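You operate a simulated robot arm through the tools that you are given. There is no shell and no other tool.

You run a simulated robot arm. Do the job below in one go: nothing can be reset, and whatever is moved stays where it is left.

TASK
Cure the red puck for 10 seconds in the grey lamp box.
Fine: wait for the green lamp; the puck stays inside, the hood shut, the box on.

It is judged by the outcome, as a careful person would: the job done as asked, and still so three seconds after it is handed in. It fails if anything else is knocked over, pushed out of place, dropped, spilled or broken.

THE ROBOT
A 7-joint arm with a three-finger gripper, fixed in place. Base frame: the origin is at the foot of the arm, x ahead of it, y to its left, z up. Lengths are in m, angles in degrees, forces in N, time in s.
Its first joint turns from -166.0 to 166.0 degrees. Payload 2.69 kg.
The tool frame sits at the grasp point between the pads (the TCP): z along the fingers, y along the line on which they close. The tips reach 0.03 m beyond it. Largest opening 0.128 m; the body of the gripper starts 0.117 m behind the TCP.
Orientation is that of the tool frame in the base frame, as a unit quaternion [w, x, y, z]. With the fingers straight down and closing along the base's y, the tool's x points along the base's -x, its y along +y and its z along -z.

THE INTERFACE
- The arm moves only by the tool drive_tool. Its argument "steps" is a list of rows, each an object of numbers (a shift or turn left out is 0, a gripper value left out holds the last): "tx", "ty", "tz": the shift along the tool's x, y, z in m; "ax", "ay", "az": the turn, a rotation vector about the tool's x, y, z in degrees; "fingers": the opening, from 0 (shut) to 1 (fully open). In form: [{"tx": .., "ty": .., "tz": .., "ax": .., "ay": .., "az": .., "fingers": ..}, ...]. A call has 1 to 20 rows; each row is the pose to reach, as a shift and turn from the pose commanded when the call began, along the tool's axes at that moment. Each row takes 0.2 s and may step no farther than 0.05 m and 8.6 degrees from the row before; otherwise, or with a gripper value out of range, the whole call is refused. A pose out of reach is approached as far as the arm can. The call stops where the force on the tool passes 90 N (or 10 N more than at its start, if that is more) or the arm is blocked; 0.2 s more then pass. The fingers move at their own pace and stop on an object; they squeeze with about 21 N. The grip force told is the motor's: it shows also when the fingers shut on nothing. Time passes only in rows, and 0.2 s behind the last, so rows that repeat a pose let the fingers close. It gives the time, the measured TCP pose, the force on the tool (base axes), the opening and the grip force at its end, in the units of the frame above (readings bear some noise), with the torque about the TCP (base axes, N m) and any sound that the robot's microphone picked up.
- Cameras (640 x 400 px; columns grow to the right, rows downward): "scene" is fixed at [0.2209, -0.4986, 1.5533]; the picture's right is [0.84, -0.54, 0.00], its down [-0.34, -0.52, -0.79] and it looks along [0.42, 0.66, -0.62] (base axes); focal length 310 px, centre (320, 200). "wrist" rides on the gripper at [0.058, 0.054, -0.131] in the tool frame; the picture's right is [-0.68, 0.74, 0.00], its down [-0.62, -0.57, -0.55] and it looks along [-0.40, -0.37, 0.84] (tool axes); focal length 234 px, centre (320, 200). There is no depth. A picture from a camera that has moved, and an enlarged one, comes with that camera's place and axes in the base frame and with its lens.
- grab_frame(camera): a new picture of that camera. It takes no simulated time.
- slide_trunk(by): slides the trunk up (or, below 0, down) by that many m; the arm rides with it, the base frame stays. It gives what a move gives, with no picture.
- inspect(camera, box): a new picture of the part [left, top, right, bottom] of that camera's present view, enlarged. It takes no simulated time.
- sign_off(): hands the job in; it is judged then, once.

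Places have to be worked out from the pictures, the camera data and where the tool is seen. Open the gripper and draw the arm clear of the work before you hand the job in, unless the task says otherwise.

The tools are called after ">>>" by a JSON object that holds its "op" and its "data". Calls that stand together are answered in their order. drive_tool: Moves the arm, as the interface text tells. Its arguments: {"type":"object","properties":{"steps":{"type":"array"}},"required":["steps"]} The other tools are called the same way: slide_trunk (by) slides the trunk up or down; grab_frame (camera) takes a picture; inspect (camera, box) takes an enlarged picture of a part of a camera's view; sign_off () hands the job in.

At the start:

```text
clock: 0.0
ee_pos: [0.7593, -0.0887, 1.2042]
tcp_rot: [0.0, 0.0, 1.0, 0.0]
wrist_force: [0.1, 0.6, -0.5]
torque: [0.02, 0.03, 0.01]
gripper_width: 0.128
gripper_force: 0.0
trunk travel left (down, up): [-0.15, 0.2]
```

scene: 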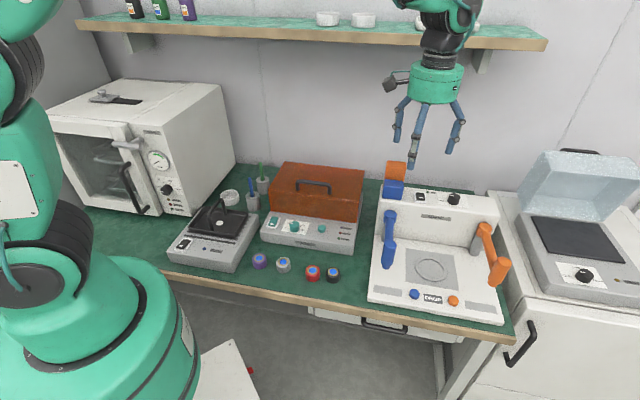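
wrist: 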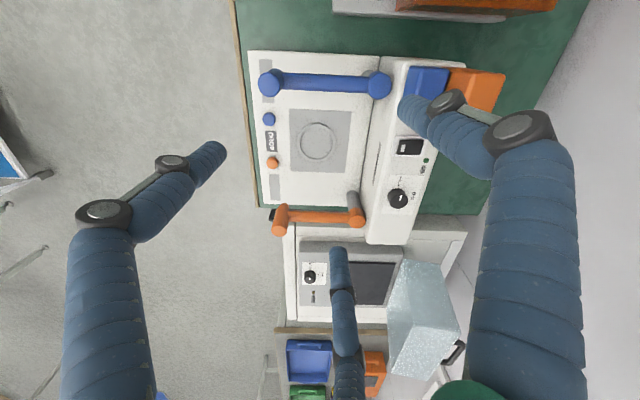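

I'll start by looking closer at the apparatus to identify the grey lamp box and the red puck.

>>> {"op": "inspect", "data": {"camera": "scene", "box": [160, 160, 370, 290]}}

>>> {"op": "inspect", "data": {"camera": "scene", "box": [350, 150, 640, 330]}}

>>> {"op": "inspect", "data": {"camera": "scene", "box": [40, 60, 250, 230]}}

```text
3.05 times, centred on (265, 225) of scene
camera zoom: at [0.2209, -0.4986, 1.5533], right [0.84, -0.54, 0.0], down [-0.34, -0.52, -0.79], along [0.42, 0.66, -0.62], focal length 943 px, centre (488, 124)
```

zoom: 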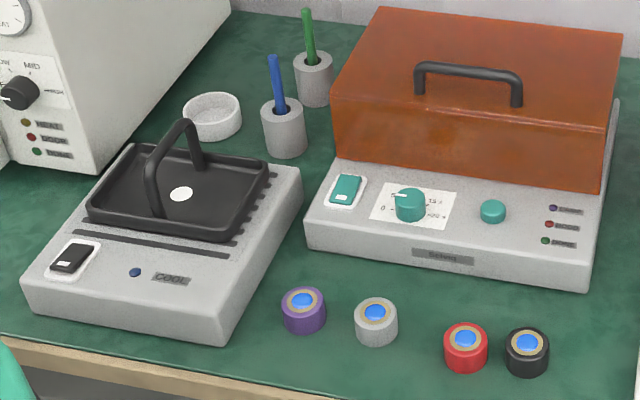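

```text
2.21 times, centred on (495, 240) of scene
camera zoom: at [0.2209, -0.4986, 1.5533], right [0.84, -0.54, 0.0], down [-0.34, -0.52, -0.79], along [0.42, 0.66, -0.62], focal length 683 px, centre (-66, 112)
```

zoom: 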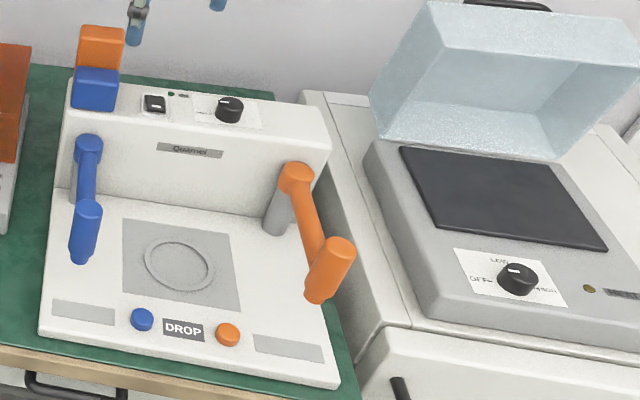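

```text
2.35 times, centred on (145, 145) of scene
camera zoom: at [0.2209, -0.4986, 1.5533], right [0.84, -0.54, 0.0], down [-0.34, -0.52, -0.79], along [0.42, 0.66, -0.62], focal length 728 px, centre (732, 329)
```

zoom: 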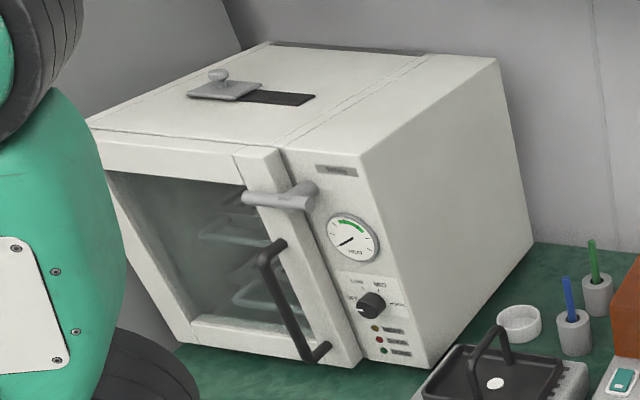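

The grey-based box with the amber hood looks like the lamp box (rocker, dial, push button, three lamps). I zoom in further on its panel, the hood and the pucks.

>>> {"op": "inspect", "data": {"camera": "scene", "box": [258, 205, 362, 260]}}

>>> {"op": "inspect", "data": {"camera": "scene", "box": [262, 158, 372, 226]}}

>>> {"op": "inspect", "data": {"camera": "scene", "box": [244, 245, 354, 290]}}

>>> {"op": "inspect", "data": {"camera": "scene", "box": [285, 212, 325, 237]}}

```text
6.15 times, centred on (310, 232) of scene
camera zoom: at [0.2209, -0.4986, 1.5533], right [0.84, -0.54, 0.0], down [-0.34, -0.52, -0.79], along [0.42, 0.66, -0.62], focal length 1905 px, centre (382, 0)
```

zoom: 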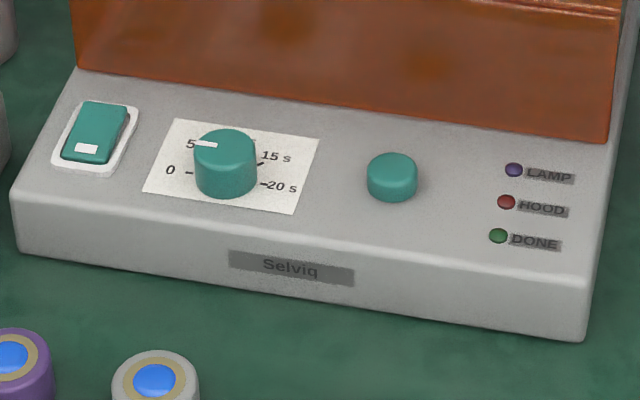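

```text
5.82 times, centred on (317, 192) of scene
camera zoom: at [0.2209, -0.4986, 1.5533], right [0.84, -0.54, 0.0], down [-0.34, -0.52, -0.79], along [0.42, 0.66, -0.62], focal length 1801 px, centre (338, 246)
```

zoom: 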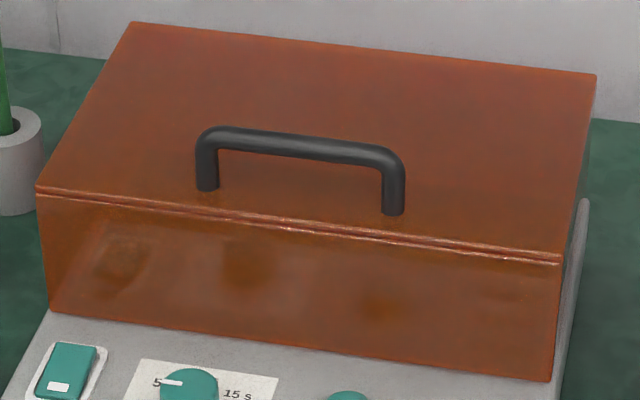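

```text
5.82 times, centred on (299, 268) of scene
camera zoom: at [0.2209, -0.4986, 1.5533], right [0.84, -0.54, 0.0], down [-0.34, -0.52, -0.79], along [0.42, 0.66, -0.62], focal length 1801 px, centre (442, -193)
```

zoom: 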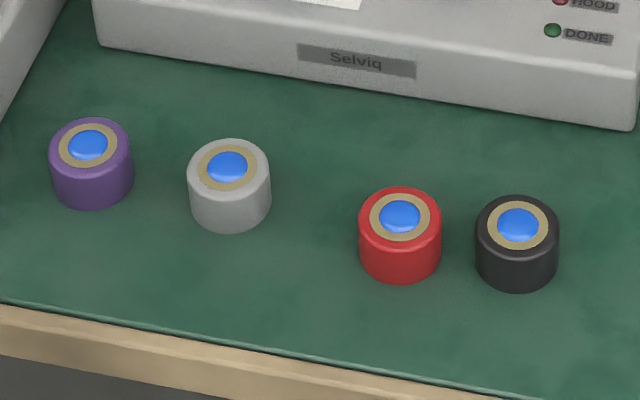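

```text
16.00 times, centred on (305, 224) of scene
camera zoom: at [0.2209, -0.4986, 1.5533], right [0.84, -0.54, 0.0], down [-0.34, -0.52, -0.79], along [0.42, 0.66, -0.62], focal length 4952 px, centre (560, -192)
```

zoom: 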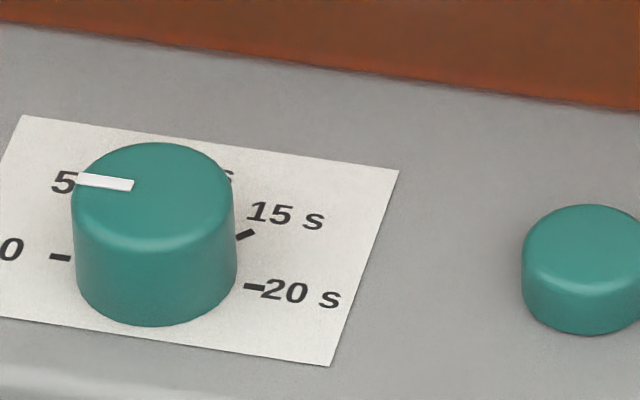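

Triangulating the Quarrel/drop device gives a table at roughly z≈0.76, with the bench turned ~45° in the base frame. The lamp box should be near (0.6, 0.2) and the red puck near (0.53, 0.03). I move the arm at its present height toward the lamp box to see it with the wrist camera.

>>> {"op": "drive_tool", "data": {"steps": [{"tx": 0.0264, "ty": 0.03}, {"tx": 0.0528, "ty": 0.06}, {"tx": 0.0792, "ty": 0.09}, {"tx": 0.1056, "ty": 0.12}, {"tx": 0.132, "ty": 0.15}, {"tx": 0.1584, "ty": 0.18}, {"tx": 0.1848, "ty": 0.21}, {"tx": 0.2112, "ty": 0.24}, {"tx": 0.2376, "ty": 0.27}, {"tx": 0.264, "ty": 0.3}]}}

>>> {"op": "grab_frame", "data": {"camera": "wrist"}}

>>> {"op": "grab_frame", "data": {"camera": "scene"}}

```text
clock: 2.2
ee_pos: [0.4949, 0.2106, 1.2061]
tcp_rot: [0.0, 0.001, 1.0, 0.0]
wrist_force: [0.1, -1.1, -0.2]
torque: [0.0, 0.03, -0.04]
gripper_width: 0.1281
gripper_force: 0.0
trunk travel left (down, up): [-0.15, 0.2]
```

```text
taken
camera wrist: at [0.4355, 0.2661, 1.3363], right [0.68, 0.74, 0.0], down [0.62, -0.57, 0.55], along [0.4, -0.37, -0.84], focal length 234 px, centre (320, 200)
```

wrist: 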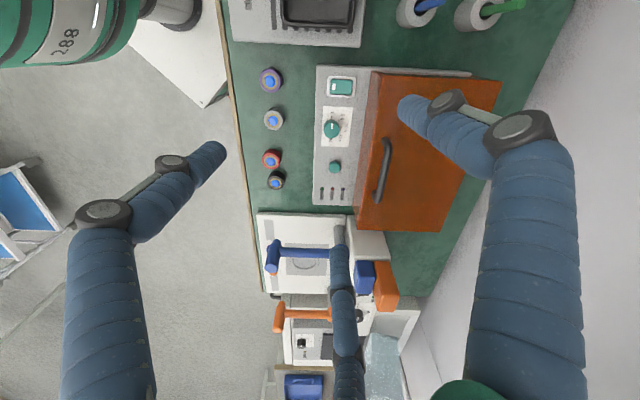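

```text
taken
```

scene: 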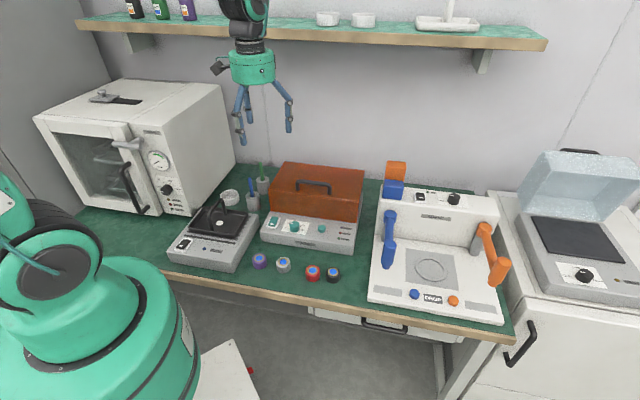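

Good view of the lamp box and pucks. I zoom into the wrist picture to get accurate pixel positions for triangulation.

>>> {"op": "inspect", "data": {"camera": "wrist", "box": [240, 50, 400, 150]}}

>>> {"op": "inspect", "data": {"camera": "wrist", "box": [300, 120, 460, 220]}}

>>> {"op": "inspect", "data": {"camera": "wrist", "box": [240, 130, 360, 205]}}

```text
4.00 times, centred on (320, 100) of wrist
camera zoom: at [0.4355, 0.2661, 1.3363], right [0.68, 0.74, 0.0], down [0.62, -0.57, 0.55], along [0.4, -0.37, -0.84], focal length 937 px, centre (320, 600)
```

zoom: 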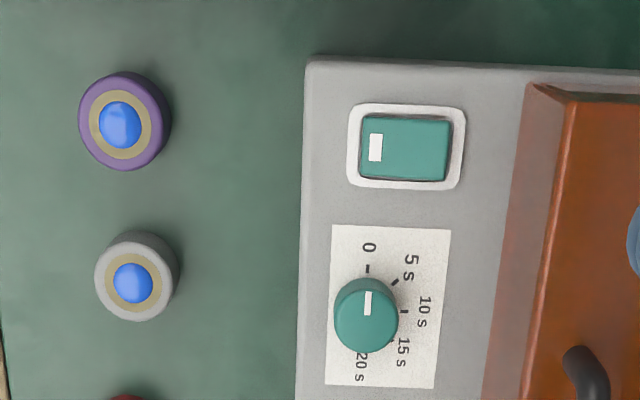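

```text
4.00 times, centred on (380, 170) of wrist
camera zoom: at [0.4355, 0.2661, 1.3363], right [0.68, 0.74, 0.0], down [0.62, -0.57, 0.55], along [0.4, -0.37, -0.84], focal length 937 px, centre (80, 320)
```

zoom: 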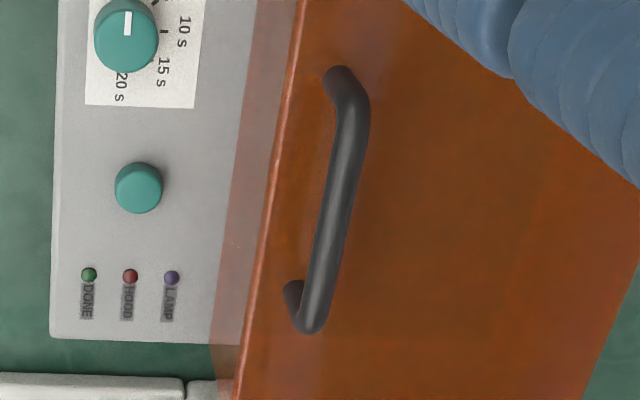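

```text
5.33 times, centred on (300, 168) of wrist
camera zoom: at [0.4355, 0.2661, 1.3363], right [0.68, 0.74, 0.0], down [0.62, -0.57, 0.55], along [0.4, -0.37, -0.84], focal length 1249 px, centre (427, 373)
```

zoom: 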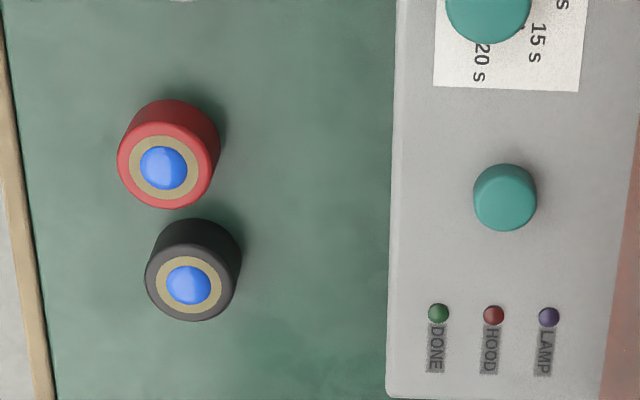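

Triangulated so far: red puck top ≈(0.526, 0.019, 0.80), hood handle ≈(0.655, 0.223, 0.95), dial ≈(0.555, 0.19), dial pointing at 0 with 10 s a quarter-turn clockwise. I turn the tool −135° so that it closes across the handle with the camera on the front side.

>>> {"op": "drive_tool", "data": {"steps": [{"az": -8.44}, {"az": -16.88}, {"az": -25.3}, {"az": -33.75}, {"az": -42.2}, {"az": -50.6}, {"az": -59.1}, {"az": -67.5}, {"az": -75.9}, {"az": -84.4}, {"az": -92.8}, {"az": -101.25}, {"az": -109.7}, {"az": -118.1}, {"az": -126.6}, {"az": -135.0}]}}

>>> {"op": "grab_frame", "data": {"camera": "wrist"}}

>>> {"op": "grab_frame", "data": {"camera": "scene"}}

```text
clock: 5.6
ee_pos: [0.4954, 0.2118, 1.2048]
tcp_rot: [0.001, 0.924, -0.383, 0.0]
wrist_force: [0.8, -0.2, -0.6]
torque: [-0.03, 0.0, 0.03]
gripper_width: 0.1283
gripper_force: 0.0
trunk travel left (down, up): [-0.15, 0.2]
```

```text
taken
camera wrist: at [0.498, 0.1335, 1.3352], right [-1.0, -0.04, 0.0], down [-0.04, 0.84, 0.55], along [-0.02, 0.55, -0.84], focal length 234 px, centre (320, 200)
```

wrist: 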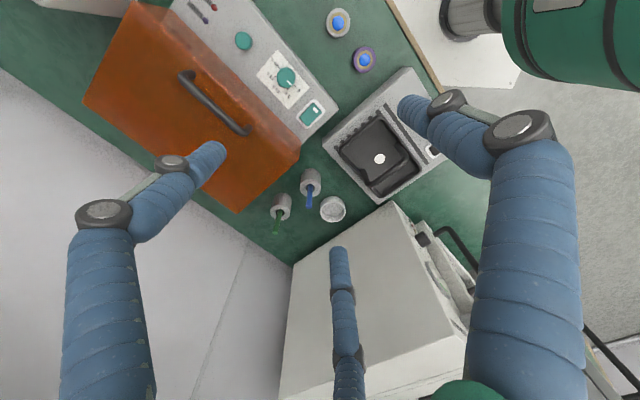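

```text
taken
```

scene: 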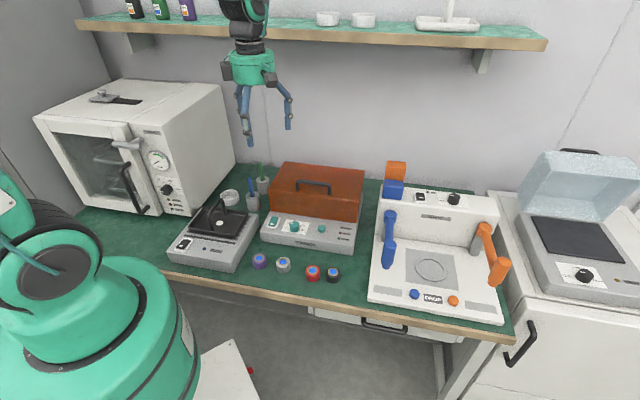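

The rotation worked: tool x is now along the bench (+e1), tool y toward the robot. I test how the fingers look when closed (free air) so I know what the visible fingers do.

>>> {"op": "drive_tool", "data": {"steps": [{"fingers": 0.3}, {"fingers": 0.3}, {"fingers": 0.3}]}}

>>> {"op": "grab_frame", "data": {"camera": "wrist"}}

>>> {"op": "inspect", "data": {"camera": "scene", "box": [200, 0, 330, 160]}}

```text
clock: 6.4
ee_pos: [0.4952, 0.2108, 1.2041]
tcp_rot: [0.0, 0.924, -0.383, 0.0]
wrist_force: [0.5, 0.5, 0.5]
torque: [0.0, -0.01, -0.02]
gripper_width: 0.0383
gripper_force: 0.0
trunk travel left (down, up): [-0.15, 0.2]
```

```text
taken
camera wrist: at [0.4979, 0.1336, 1.3352], right [-1.0, -0.04, 0.0], down [-0.04, 0.84, 0.55], along [-0.02, 0.55, -0.84], focal length 234 px, centre (320, 200)
```

wrist: 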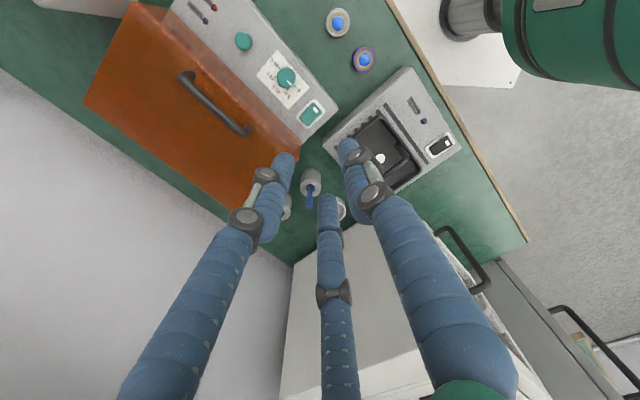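

```text
2.50 times, centred on (265, 80) of scene
camera zoom: at [0.2209, -0.4986, 1.5533], right [0.84, -0.54, 0.0], down [-0.34, -0.52, -0.79], along [0.42, 0.66, -0.62], focal length 774 px, centre (458, 500)
```

zoom: 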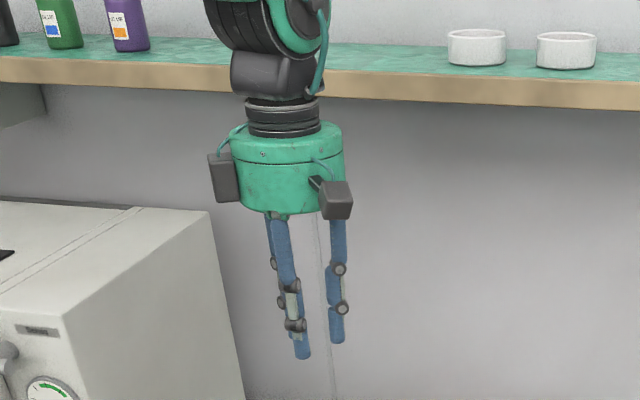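

The visible three fingers close concentrically; the pads meet at the TCP as stated. I zoom in on the panel with the current wrist view to read the rocker and dial.

>>> {"op": "inspect", "data": {"camera": "wrist", "box": [250, 40, 346, 130]}}

>>> {"op": "inspect", "data": {"camera": "wrist", "box": [80, 0, 320, 150]}}

>>> {"op": "inspect", "data": {"camera": "scene", "box": [262, 210, 292, 240]}}

>>> {"op": "inspect", "data": {"camera": "scene", "box": [170, 230, 200, 255]}}

```text
4.44 times, centred on (298, 85) of wrist
camera zoom: at [0.4979, 0.1336, 1.3352], right [-1.0, -0.04, 0.0], down [-0.04, 0.84, 0.55], along [-0.02, 0.55, -0.84], focal length 1041 px, centre (418, 711)
```

zoom: 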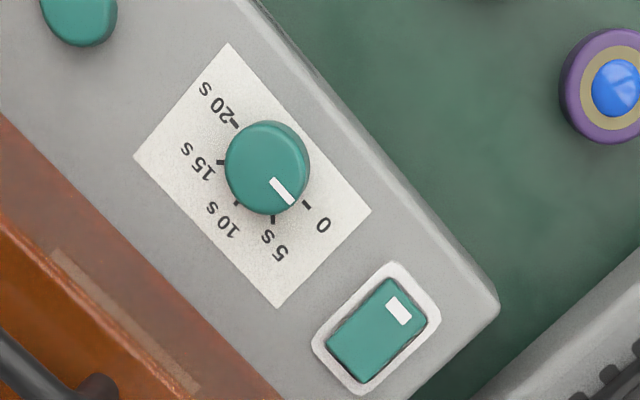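

```text
2.67 times, centred on (200, 75) of wrist
camera zoom: at [0.4979, 0.1336, 1.3352], right [-1.0, -0.04, 0.0], down [-0.04, 0.84, 0.55], along [-0.02, 0.55, -0.84], focal length 624 px, centre (640, 533)
```

zoom: 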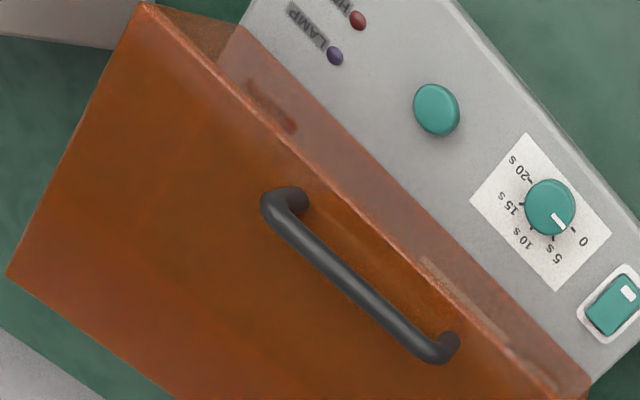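

```text
13.33 times, centred on (277, 225) of scene
camera zoom: at [0.2209, -0.4986, 1.5533], right [0.84, -0.54, 0.0], down [-0.34, -0.52, -0.79], along [0.42, 0.66, -0.62], focal length 4126 px, centre (893, -133)
```

zoom: 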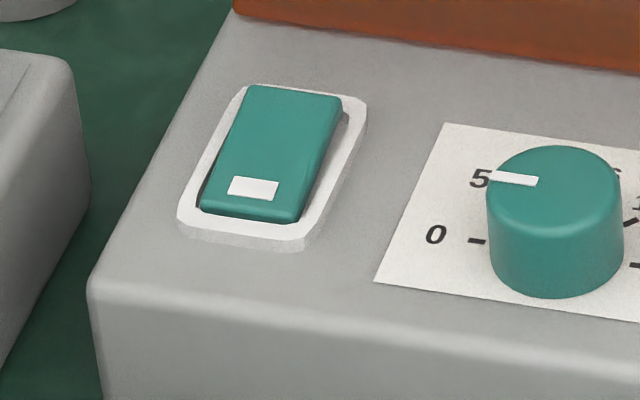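

```text
16.00 times, centred on (185, 242) of scene
camera zoom: at [0.2209, -0.4986, 1.5533], right [0.84, -0.54, 0.0], down [-0.34, -0.52, -0.79], along [0.42, 0.66, -0.62], focal length 4952 px, centre (2480, -480)
```

zoom: 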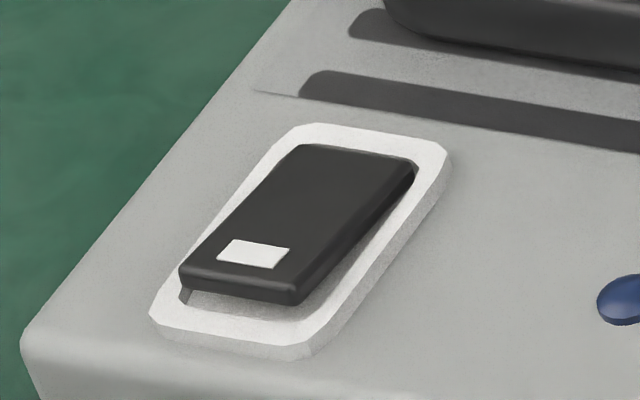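

The lamp box rocker's marked end looks pressed (unlike the cooler's), so it may already be on; I'll confirm when the HOOD lamp reacts. The handle bar is at about e1 0.308, e2 0.619, z 0.955 (base ≈(0.656, 0.220)). I go to a pre-grasp pose tilted 30°, in front of and above the handle.

>>> {"op": "drive_tool", "data": {"steps": [{"tx": 0.018, "ty": -0.0105, "tz": 0.025, "ax": 5, "fingers": 0.4}, {"tx": 0.036, "ty": -0.021, "tz": 0.05, "ax": 10, "fingers": 0.4}, {"tx": 0.0535, "ty": -0.031, "tz": 0.075, "ax": 15, "fingers": 0.4}, {"tx": 0.0715, "ty": -0.0415, "tz": 0.1, "ax": 20, "fingers": 0.4}, {"tx": 0.089, "ty": -0.052, "tz": 0.125, "ax": 25, "fingers": 0.4}, {"tx": 0.107, "ty": -0.062, "tz": 0.15, "ax": 30, "fingers": 0.4}, {"tx": 0.107, "ty": -0.062, "tz": 0.15, "ax": 30, "fingers": 0.4}]}}

>>> {"op": "grab_frame", "data": {"camera": "wrist"}}

>>> {"op": "inspect", "data": {"camera": "scene", "box": [230, 80, 390, 260]}}

```text
clock: 8.0
ee_pos: [0.6154, 0.1807, 1.0544]
tcp_rot: [-0.239, 0.893, -0.37, 0.099]
wrist_force: [-0.3, 0.6, 0.2]
torque: [0.0, -0.01, 0.01]
gripper_width: 0.0513
gripper_force: 0.0
trunk travel left (down, up): [-0.15, 0.2]
```

```text
taken
camera wrist: at [0.5766, 0.0602, 1.1417], right [-0.93, 0.03, -0.37], down [-0.28, 0.59, 0.76], along [0.24, 0.81, -0.54], focal length 234 px, centre (320, 200)
```

wrist: 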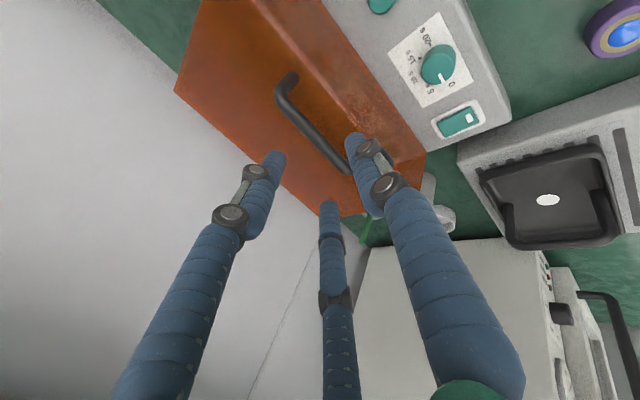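

```text
2.22 times, centred on (310, 170) of scene
camera zoom: at [0.2209, -0.4986, 1.5533], right [0.84, -0.54, 0.0], down [-0.34, -0.52, -0.79], along [0.42, 0.66, -0.62], focal length 688 px, centre (342, 267)
```

zoom: 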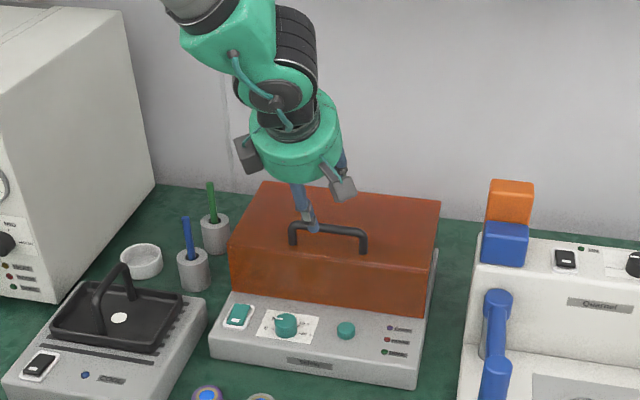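

Pre-grasp reached. I zoom on the handle in this closer view to refine its location before going in.

>>> {"op": "inspect", "data": {"camera": "wrist", "box": [230, 50, 390, 200]}}

```text
2.67 times, centred on (310, 125) of wrist
camera zoom: at [0.5766, 0.0602, 1.1417], right [-0.93, 0.03, -0.37], down [-0.28, 0.59, 0.76], along [0.24, 0.81, -0.54], focal length 624 px, centre (347, 400)
```

zoom: 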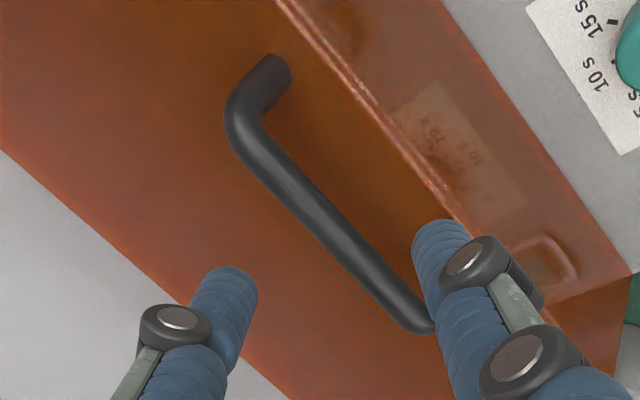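

Refined handle bar: e2≈0.6155, z≈0.962, so it lies straight down the tool axis about 0.106 m ahead. I advance 0.091 m and close on the bar.

>>> {"op": "drive_tool", "data": {"steps": [{"tx": 0.001, "tz": 0.03, "fingers": 0.4}, {"tx": 0.002, "tz": 0.06, "fingers": 0.4}, {"tx": 0.003, "tz": 0.08, "fingers": 0.4}, {"tx": 0.003, "tz": 0.091, "fingers": 0.4}]}}

>>> {"op": "inspect", "data": {"camera": "wrist", "box": [200, 50, 440, 250]}}

>>> {"op": "inspect", "data": {"camera": "scene", "box": [230, 120, 390, 260]}}

```text
clock: 9.0
ee_pos: [0.6479, 0.2113, 0.9766]
tcp_rot: [-0.24, 0.892, -0.37, 0.099]
wrist_force: [-0.2, 0.9, 1.3]
torque: [0.03, -0.04, 0.01]
gripper_width: 0.0516
gripper_force: 1.0
trunk travel left (down, up): [-0.15, 0.2]
```

```text
2.00 times, centred on (320, 150) of wrist
camera zoom: at [0.6104, 0.0914, 1.0625], right [-0.93, 0.03, -0.37], down [-0.28, 0.59, 0.76], along [0.24, 0.81, -0.54], focal length 468 px, centre (320, 300)
```

zoom: 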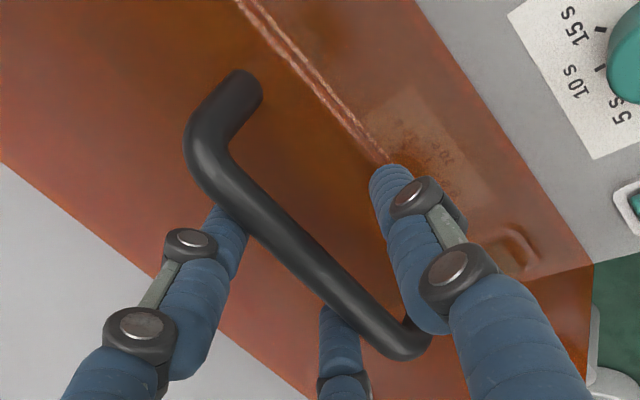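

```text
2.86 times, centred on (310, 190) of scene
camera zoom: at [0.2209, -0.4986, 1.5533], right [0.84, -0.54, 0.0], down [-0.34, -0.52, -0.79], along [0.42, 0.66, -0.62], focal length 884 px, centre (349, 229)
```

zoom: 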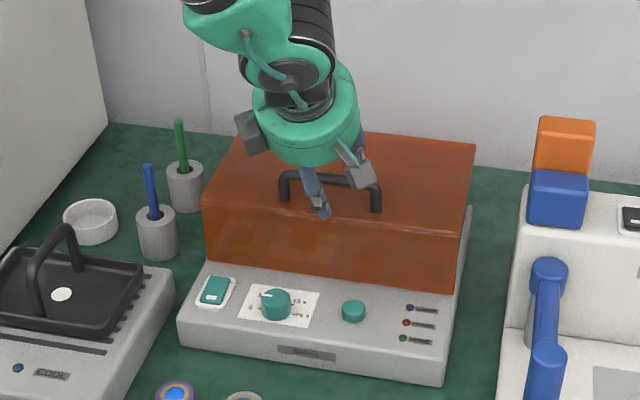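

The bar is between the fingers with no contact force. I close on it now.

>>> {"op": "drive_tool", "data": {"steps": [{"fingers": 0.0}, {"fingers": 0.0}, {"fingers": 0.0}]}}

>>> {"op": "inspect", "data": {"camera": "wrist", "box": [200, 50, 440, 250]}}

```text
clock: 9.8
ee_pos: [0.6539, 0.2143, 0.9804]
tcp_rot: [-0.241, 0.892, -0.369, 0.101]
wrist_force: [32.3, 45.9, 29.9]
torque: [1.12, -0.25, 0.07]
gripper_width: 0.0223
gripper_force: 44.4
trunk travel left (down, up): [-0.15, 0.2]
```

```text
2.00 times, centred on (320, 150) of wrist
camera zoom: at [0.6135, 0.0942, 1.0667], right [-0.93, 0.03, -0.38], down [-0.29, 0.59, 0.76], along [0.24, 0.81, -0.54], focal length 468 px, centre (320, 300)
```

zoom: 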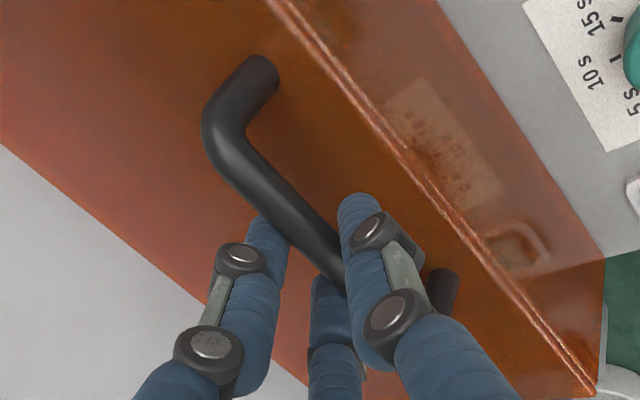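

The fingers are closed onto the bar but it lies slightly off-centre (tool is being pushed toward −y'). I shift the commanded pose in that direction to relieve the force.

>>> {"op": "drive_tool", "data": {"steps": [{"ty": -0.004, "fingers": 0.0}, {"ty": -0.008, "fingers": 0.0}, {"ty": -0.01, "fingers": 0.0}, {"ty": -0.01, "fingers": 0.0}]}}

>>> {"op": "inspect", "data": {"camera": "wrist", "box": [200, 50, 440, 250]}}

```text
clock: 10.8
ee_pos: [0.6534, 0.2151, 0.9813]
tcp_rot: [-0.239, 0.892, -0.37, 0.1]
wrist_force: [-2.9, -24.7, 33.2]
torque: [-0.78, -0.44, -0.35]
gripper_width: 0.0221
gripper_force: 45.2
trunk travel left (down, up): [-0.15, 0.2]
```

```text
2.00 times, centred on (320, 150) of wrist
camera zoom: at [0.6144, 0.0946, 1.0673], right [-0.93, 0.03, -0.37], down [-0.28, 0.59, 0.76], along [0.24, 0.81, -0.54], focal length 468 px, centre (320, 300)
```

zoom: 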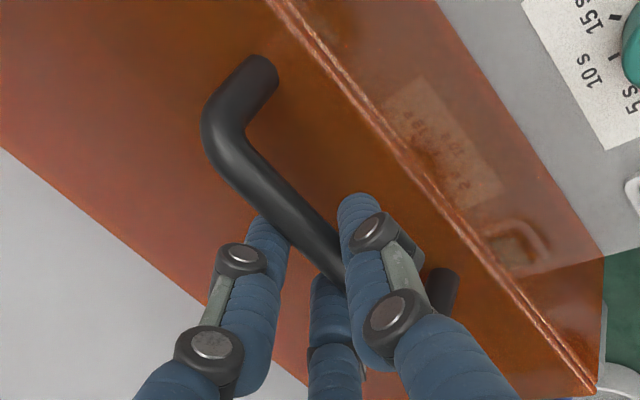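

The bar is firmly held and the side load is balanced. I begin lifting the hood along its hinge arc (hinge assumed near e2 0.79, z 0.826) for the first 10° and check the forces.

>>> {"op": "drive_tool", "data": {"steps": [{"ty": -0.0068, "tz": -0.0037, "ax": 0.3, "fingers": 0.0}, {"ty": -0.016, "tz": -0.0063, "ax": 0.6, "fingers": 0.0}, {"ty": -0.0253, "tz": -0.0086, "ax": 0.9, "fingers": 0.0}, {"ty": -0.0345, "tz": -0.0104, "ax": 1.25, "fingers": 0.0}]}}

>>> {"op": "inspect", "data": {"camera": "scene", "box": [230, 120, 390, 260]}}

```text
clock: 11.8
ee_pos: [0.6708, 0.2338, 1.0067]
tcp_rot: [-0.25, 0.89, -0.368, 0.102]
wrist_force: [3.8, -21.9, 9.5]
torque: [-0.22, 0.08, 0.0]
gripper_width: 0.0221
gripper_force: 44.5
trunk travel left (down, up): [-0.15, 0.2]
```

```text
2.86 times, centred on (310, 190) of scene
camera zoom: at [0.2209, -0.4986, 1.5533], right [0.84, -0.54, 0.0], down [-0.34, -0.52, -0.79], along [0.42, 0.66, -0.62], focal length 884 px, centre (349, 229)
```

zoom: 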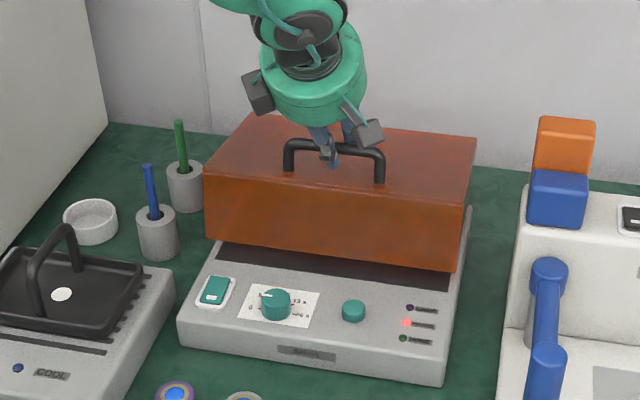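

The hood opens and the red HOOD lamp lights, so the box is already on. Forces are small and the hinge guess fits; I continue the arc to about 50°.

>>> {"op": "drive_tool", "data": {"steps": [{"ty": -0.019, "tz": -0.002, "ax": 0.65, "fingers": 0.0}, {"ty": -0.038, "tz": -0.0024, "ax": 1.25, "fingers": 0.0}, {"ty": -0.0571, "tz": -0.0012, "ax": 1.85, "fingers": 0.0}, {"ty": -0.0759, "tz": 0.0019, "ax": 2.5, "fingers": 0.0}, {"ty": -0.0943, "tz": 0.0065, "ax": 3.15, "fingers": 0.0}, {"ty": -0.1124, "tz": 0.0128, "ax": 3.75, "fingers": 0.0}, {"ty": -0.1298, "tz": 0.0205, "ax": 4.35, "fingers": 0.0}, {"ty": -0.1464, "tz": 0.0297, "ax": 5.0, "fingers": 0.0}]}}

>>> {"op": "grab_frame", "data": {"camera": "scene"}}

>>> {"op": "grab_frame", "data": {"camera": "wrist"}}

```text
clock: 13.6
ee_pos: [0.7718, 0.3343, 1.0583]
tcp_rot: [-0.288, 0.878, -0.364, 0.119]
wrist_force: [2.7, -0.8, 6.0]
torque: [0.04, -0.2, -0.02]
gripper_width: 0.022
gripper_force: 45.1
trunk travel left (down, up): [-0.15, 0.2]
```

```text
taken
```

scene: 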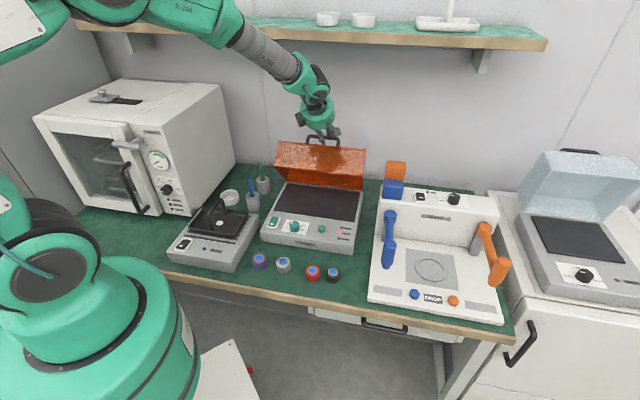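

```text
taken
camera wrist: at [0.727, 0.2076, 1.1314], right [-0.9, 0.06, -0.44], down [-0.34, 0.53, 0.78], along [0.28, 0.85, -0.45], focal length 234 px, centre (320, 200)
```

wrist: 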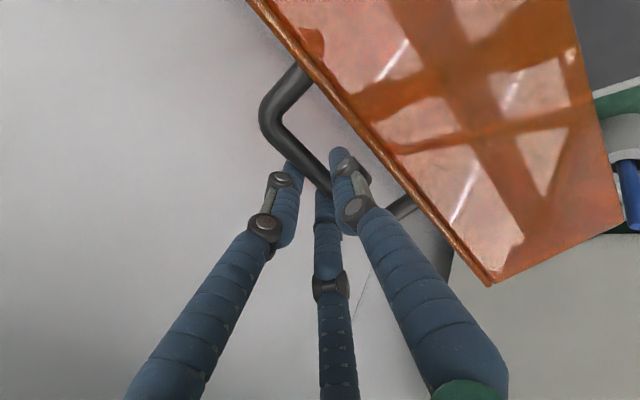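

Hood is at ~50° with very low forces. I continue to ~70° and check for a stop and for shelf clearance.

>>> {"op": "drive_tool", "data": {"steps": [{"ty": -0.0148, "tz": 0.0121, "ax": 0.65, "fingers": 0.0}, {"ty": -0.0286, "tz": 0.0254, "ax": 1.25, "fingers": 0.0}, {"ty": -0.0409, "tz": 0.0399, "ax": 1.85, "fingers": 0.0}, {"ty": -0.0521, "tz": 0.0554, "ax": 2.5, "fingers": 0.0}]}}

>>> {"op": "inspect", "data": {"camera": "scene", "box": [220, 20, 400, 260]}}

>>> {"op": "grab_frame", "data": {"camera": "wrist"}}

```text
clock: 14.6
ee_pos: [0.8243, 0.3868, 1.044]
tcp_rot: [-0.306, 0.872, -0.361, 0.126]
wrist_force: [-2.5, 4.2, 15.1]
torque: [-0.36, 0.7, 0.13]
gripper_width: 0.0215
gripper_force: 45.5
trunk travel left (down, up): [-0.15, 0.2]
```

```text
1.67 times, centred on (310, 140) of scene
camera zoom: at [0.2209, -0.4986, 1.5533], right [0.84, -0.54, 0.0], down [-0.34, -0.52, -0.79], along [0.42, 0.66, -0.62], focal length 516 px, centre (337, 300)
```

zoom: 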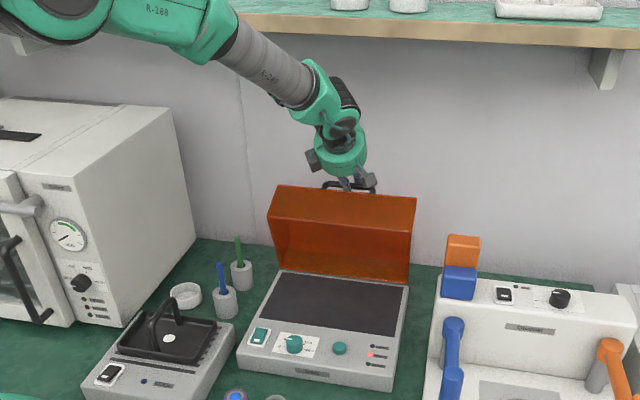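

```text
taken
camera wrist: at [0.7776, 0.2584, 1.1126], right [-0.88, 0.07, -0.46], down [-0.37, 0.5, 0.78], along [0.29, 0.86, -0.42], focal length 234 px, centre (320, 200)
```

wrist: 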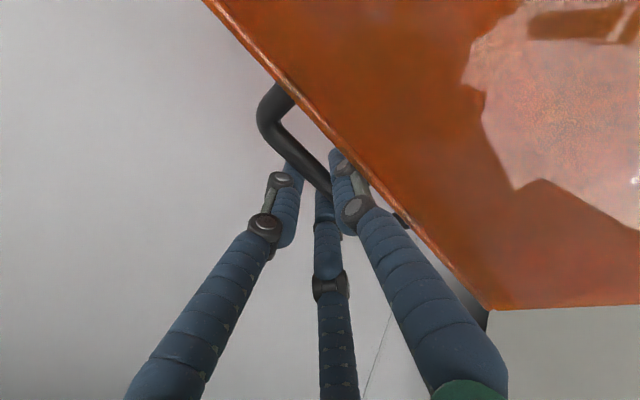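

At ~70° the force is still low. I continue gently to ~80°, easing the tilt a little to keep the finger clear of the hood edge.

>>> {"op": "drive_tool", "data": {"steps": [{"ty": -0.0048, "tz": 0.0085, "ax": -0.6, "fingers": 0.0}, {"ty": -0.0096, "tz": 0.0169, "ax": -1.25, "fingers": 0.0}, {"ty": -0.0137, "tz": 0.0258, "ax": -2.0, "fingers": 0.0}, {"ty": -0.0177, "tz": 0.0346, "ax": -2.75, "fingers": 0.0}]}}

>>> {"op": "inspect", "data": {"camera": "scene", "box": [220, 20, 400, 260]}}

>>> {"op": "grab_frame", "data": {"camera": "wrist"}}

```text
clock: 15.6
ee_pos: [0.8465, 0.4078, 1.0317]
tcp_rot: [-0.287, 0.878, -0.364, 0.12]
wrist_force: [-25.9, -25.5, 45.5]
torque: [-8.06, 9.24, 0.67]
gripper_width: 0.0202
gripper_force: 44.9
trunk travel left (down, up): [-0.15, 0.2]
```

```text
1.67 times, centred on (310, 140) of scene
camera zoom: at [0.2209, -0.4986, 1.5533], right [0.84, -0.54, 0.0], down [-0.34, -0.52, -0.79], along [0.42, 0.66, -0.62], focal length 516 px, centre (337, 300)
```

zoom: 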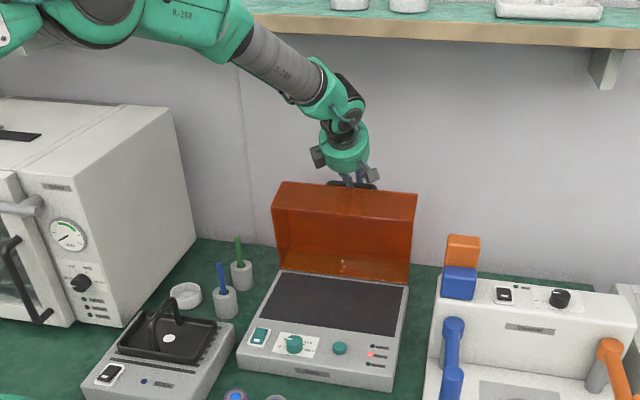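

```text
taken
camera wrist: at [0.8029, 0.2836, 1.1052], right [-0.9, 0.06, -0.43], down [-0.34, 0.53, 0.78], along [0.27, 0.85, -0.46], focal length 234 px, centre (320, 200)
```

wrist: 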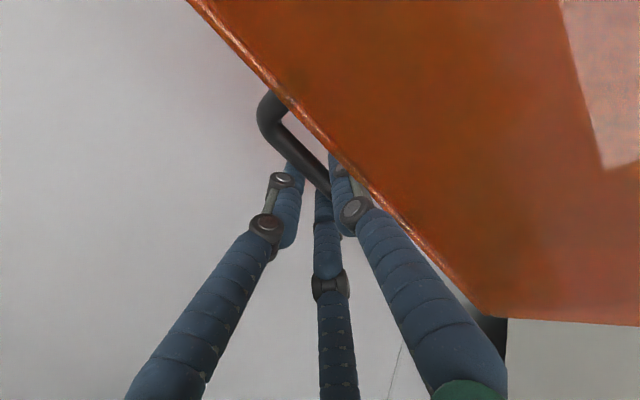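

Force (−36 N back, +45 N up) and a torque of ~12 N·m about the hinge direction appeared, so something is contacting or the hood has hit its stop. I take a closer look before deciding.

>>> {"op": "inspect", "data": {"camera": "scene", "box": [280, 50, 360, 180]}}

>>> {"op": "inspect", "data": {"camera": "wrist", "box": [220, 60, 480, 250]}}

```text
3.08 times, centred on (320, 115) of scene
camera zoom: at [0.2209, -0.4986, 1.5533], right [0.84, -0.54, 0.0], down [-0.34, -0.52, -0.79], along [0.42, 0.66, -0.62], focal length 952 px, centre (320, 462)
```

zoom: 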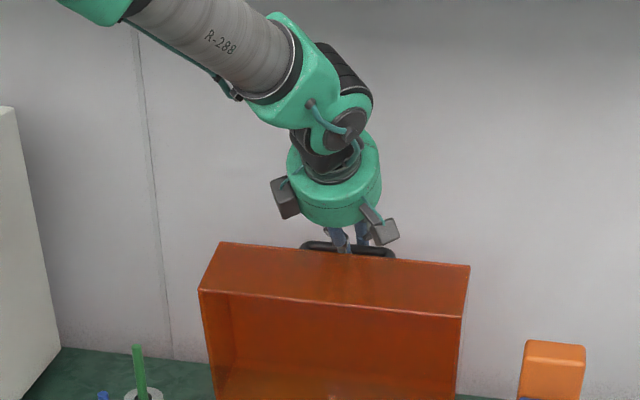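

```text
2.11 times, centred on (350, 155) of wrist
camera zoom: at [0.8029, 0.2836, 1.1052], right [-0.9, 0.06, -0.43], down [-0.34, 0.53, 0.78], along [0.27, 0.85, -0.46], focal length 493 px, centre (257, 295)
```

zoom: 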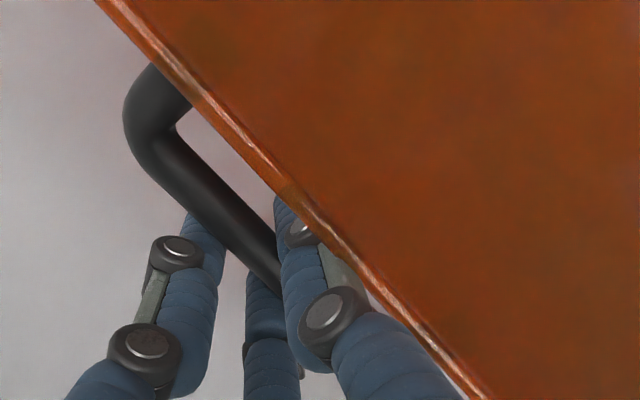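

The front finger looks wedged against the hood's upper edge while the bar is held. I back off to ~75° and make the tool slightly more vertical to relieve it.

>>> {"op": "drive_tool", "data": {"steps": [{"ty": 0.0026, "tz": -0.0057, "ax": -1.0, "fingers": 0.0}, {"ty": 0.0052, "tz": -0.0115, "ax": -2.0, "fingers": 0.0}, {"ty": 0.0078, "tz": -0.0172, "ax": -3.0, "fingers": 0.0}]}}

>>> {"op": "inspect", "data": {"camera": "scene", "box": [280, 50, 360, 180]}}

>>> {"op": "inspect", "data": {"camera": "wrist", "box": [220, 60, 480, 250]}}

```text
clock: 16.4
ee_pos: [0.8386, 0.3997, 1.0366]
tcp_rot: [-0.263, 0.886, -0.366, 0.11]
wrist_force: [4.4, 6.8, 9.7]
torque: [-0.13, -0.53, -0.41]
gripper_width: 0.0218
gripper_force: 44.8
trunk travel left (down, up): [-0.15, 0.2]
```

```text
3.08 times, centred on (320, 115) of scene
camera zoom: at [0.2209, -0.4986, 1.5533], right [0.84, -0.54, 0.0], down [-0.34, -0.52, -0.79], along [0.42, 0.66, -0.62], focal length 952 px, centre (320, 462)
```

zoom: 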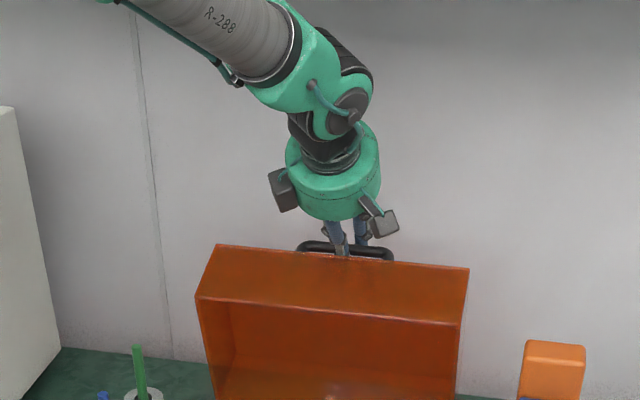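

```text
2.11 times, centred on (350, 155) of wrist
camera zoom: at [0.7965, 0.2773, 1.1173], right [-0.91, 0.04, -0.4], down [-0.31, 0.56, 0.77], along [0.26, 0.83, -0.5], focal length 493 px, centre (257, 295)
```

zoom: 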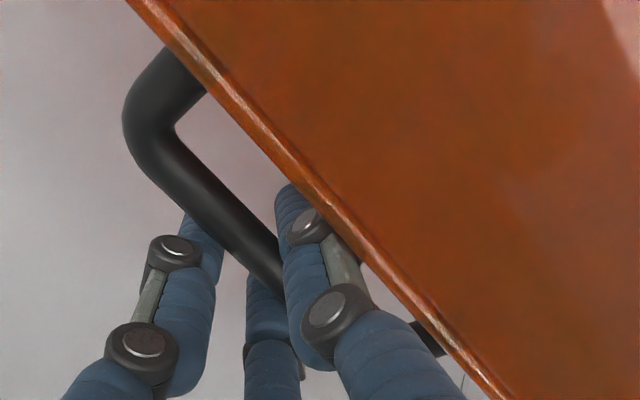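

Load relieved; hood near 75°. I open the fingers just a little so the bar stays caged, to see whether the hood holds itself open.

>>> {"op": "drive_tool", "data": {"steps": [{"fingers": 0.22}, {"fingers": 0.25}, {"fingers": 0.27}, {"fingers": 0.27}, {"fingers": 0.27}]}}

>>> {"op": "inspect", "data": {"camera": "scene", "box": [280, 50, 360, 180]}}

>>> {"op": "inspect", "data": {"camera": "wrist", "box": [220, 60, 480, 250]}}

```text
clock: 17.6
ee_pos: [0.8371, 0.3988, 1.0367]
tcp_rot: [-0.263, 0.886, -0.367, 0.11]
wrist_force: [1.7, 5.1, 15.2]
torque: [-0.6, 0.62, -0.1]
gripper_width: 0.0254
gripper_force: 0.0
trunk travel left (down, up): [-0.15, 0.2]
```

```text
3.08 times, centred on (320, 115) of scene
camera zoom: at [0.2209, -0.4986, 1.5533], right [0.84, -0.54, 0.0], down [-0.34, -0.52, -0.79], along [0.42, 0.66, -0.62], focal length 952 px, centre (320, 462)
```

zoom: 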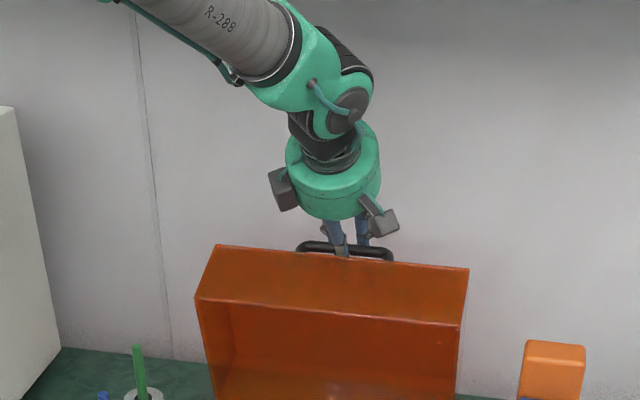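

```text
2.11 times, centred on (350, 155) of wrist
camera zoom: at [0.7963, 0.2768, 1.1183], right [-0.91, 0.04, -0.4], down [-0.31, 0.56, 0.77], along [0.26, 0.83, -0.5], focal length 493 px, centre (257, 295)
```

zoom: 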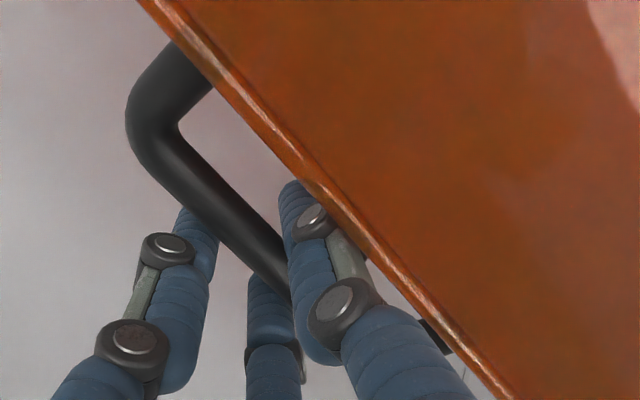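

The fingers only opened to 25 mm because the front finger touches the hood's edge; the hood itself has not moved. I turn the tool a bit more upright about the bar to gain clearance and let the fingers open.

>>> {"op": "drive_tool", "data": {"steps": [{"ty": -0.0003, "ax": -1.2, "fingers": 0.25}, {"ty": -0.0007, "ax": -2.5, "fingers": 0.25}, {"ty": -0.001, "tz": 0.0001, "ax": -3.8, "fingers": 0.25}, {"ty": -0.0013, "tz": 0.0002, "ax": -5.0, "fingers": 0.25}, {"ty": -0.0013, "tz": 0.0002, "ax": -5.0, "fingers": 0.25}]}}

>>> {"op": "inspect", "data": {"camera": "scene", "box": [260, 20, 380, 180]}}

>>> {"op": "inspect", "data": {"camera": "wrist", "box": [220, 60, 480, 250]}}

```text
clock: 18.8
ee_pos: [0.8371, 0.4007, 1.0373]
tcp_rot: [-0.224, 0.897, -0.371, 0.093]
wrist_force: [-0.4, 0.2, 0.0]
torque: [0.0, 0.0, -0.03]
gripper_width: 0.0323
gripper_force: 0.1
trunk travel left (down, up): [-0.15, 0.2]
```

```text
2.50 times, centred on (320, 100) of scene
camera zoom: at [0.2209, -0.4986, 1.5533], right [0.84, -0.54, 0.0], down [-0.34, -0.52, -0.79], along [0.42, 0.66, -0.62], focal length 774 px, centre (320, 450)
```

zoom: 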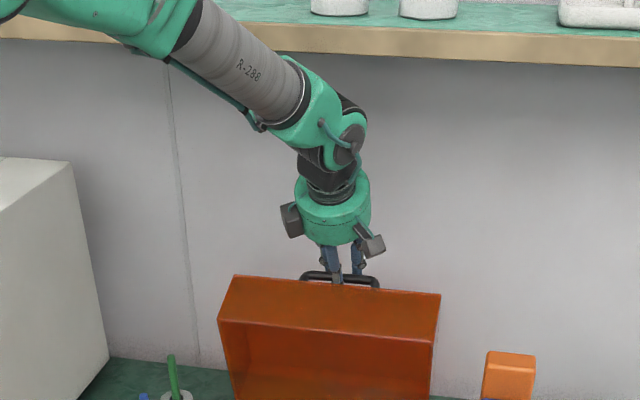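

```text
2.11 times, centred on (350, 155) of wrist
camera zoom: at [0.8026, 0.283, 1.1273], right [-0.94, 0.02, -0.34], down [-0.26, 0.61, 0.75], along [0.22, 0.79, -0.56], focal length 493 px, centre (257, 295)
```

zoom: 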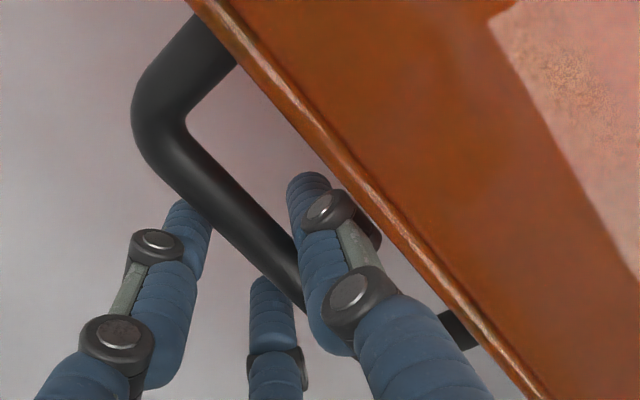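

All forces are zero now: the hood stands open by itself. I withdraw straight back along the tool axis.

>>> {"op": "drive_tool", "data": {"steps": [{"tz": -0.01, "fingers": 0.25}, {"tz": -0.02, "fingers": 0.25}, {"tz": -0.03, "fingers": 0.25}, {"tz": -0.045, "fingers": 0.25}, {"tz": -0.06, "fingers": 0.25}]}}

>>> {"op": "inspect", "data": {"camera": "scene", "box": [240, 20, 400, 260]}}

>>> {"op": "grab_frame", "data": {"camera": "wrist"}}

```text
clock: 20.0
ee_pos: [0.8173, 0.3821, 1.0912]
tcp_rot: [-0.223, 0.897, -0.371, 0.092]
wrist_force: [0.3, -0.3, 0.4]
torque: [0.03, -0.01, -0.02]
gripper_width: 0.032
gripper_force: 0.0
trunk travel left (down, up): [-0.15, 0.2]
```

```text
1.67 times, centred on (320, 140) of scene
camera zoom: at [0.2209, -0.4986, 1.5533], right [0.84, -0.54, 0.0], down [-0.34, -0.52, -0.79], along [0.42, 0.66, -0.62], focal length 516 px, centre (320, 300)
```

zoom: 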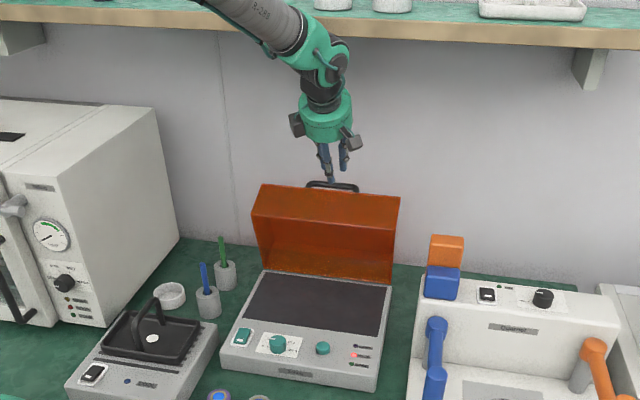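

```text
taken
camera wrist: at [0.7819, 0.2631, 1.1813], right [-0.94, 0.02, -0.35], down [-0.26, 0.61, 0.75], along [0.22, 0.8, -0.56], focal length 234 px, centre (320, 200)
```

wrist: 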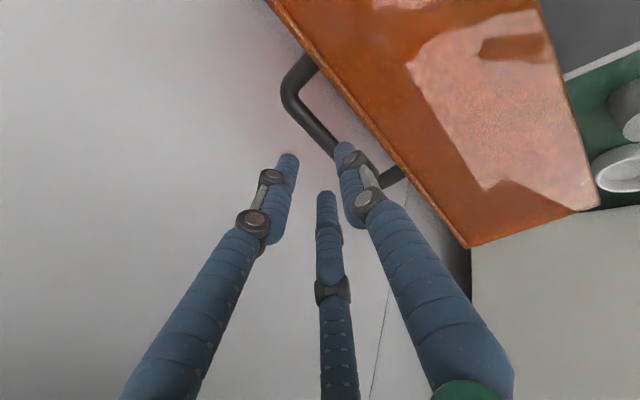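

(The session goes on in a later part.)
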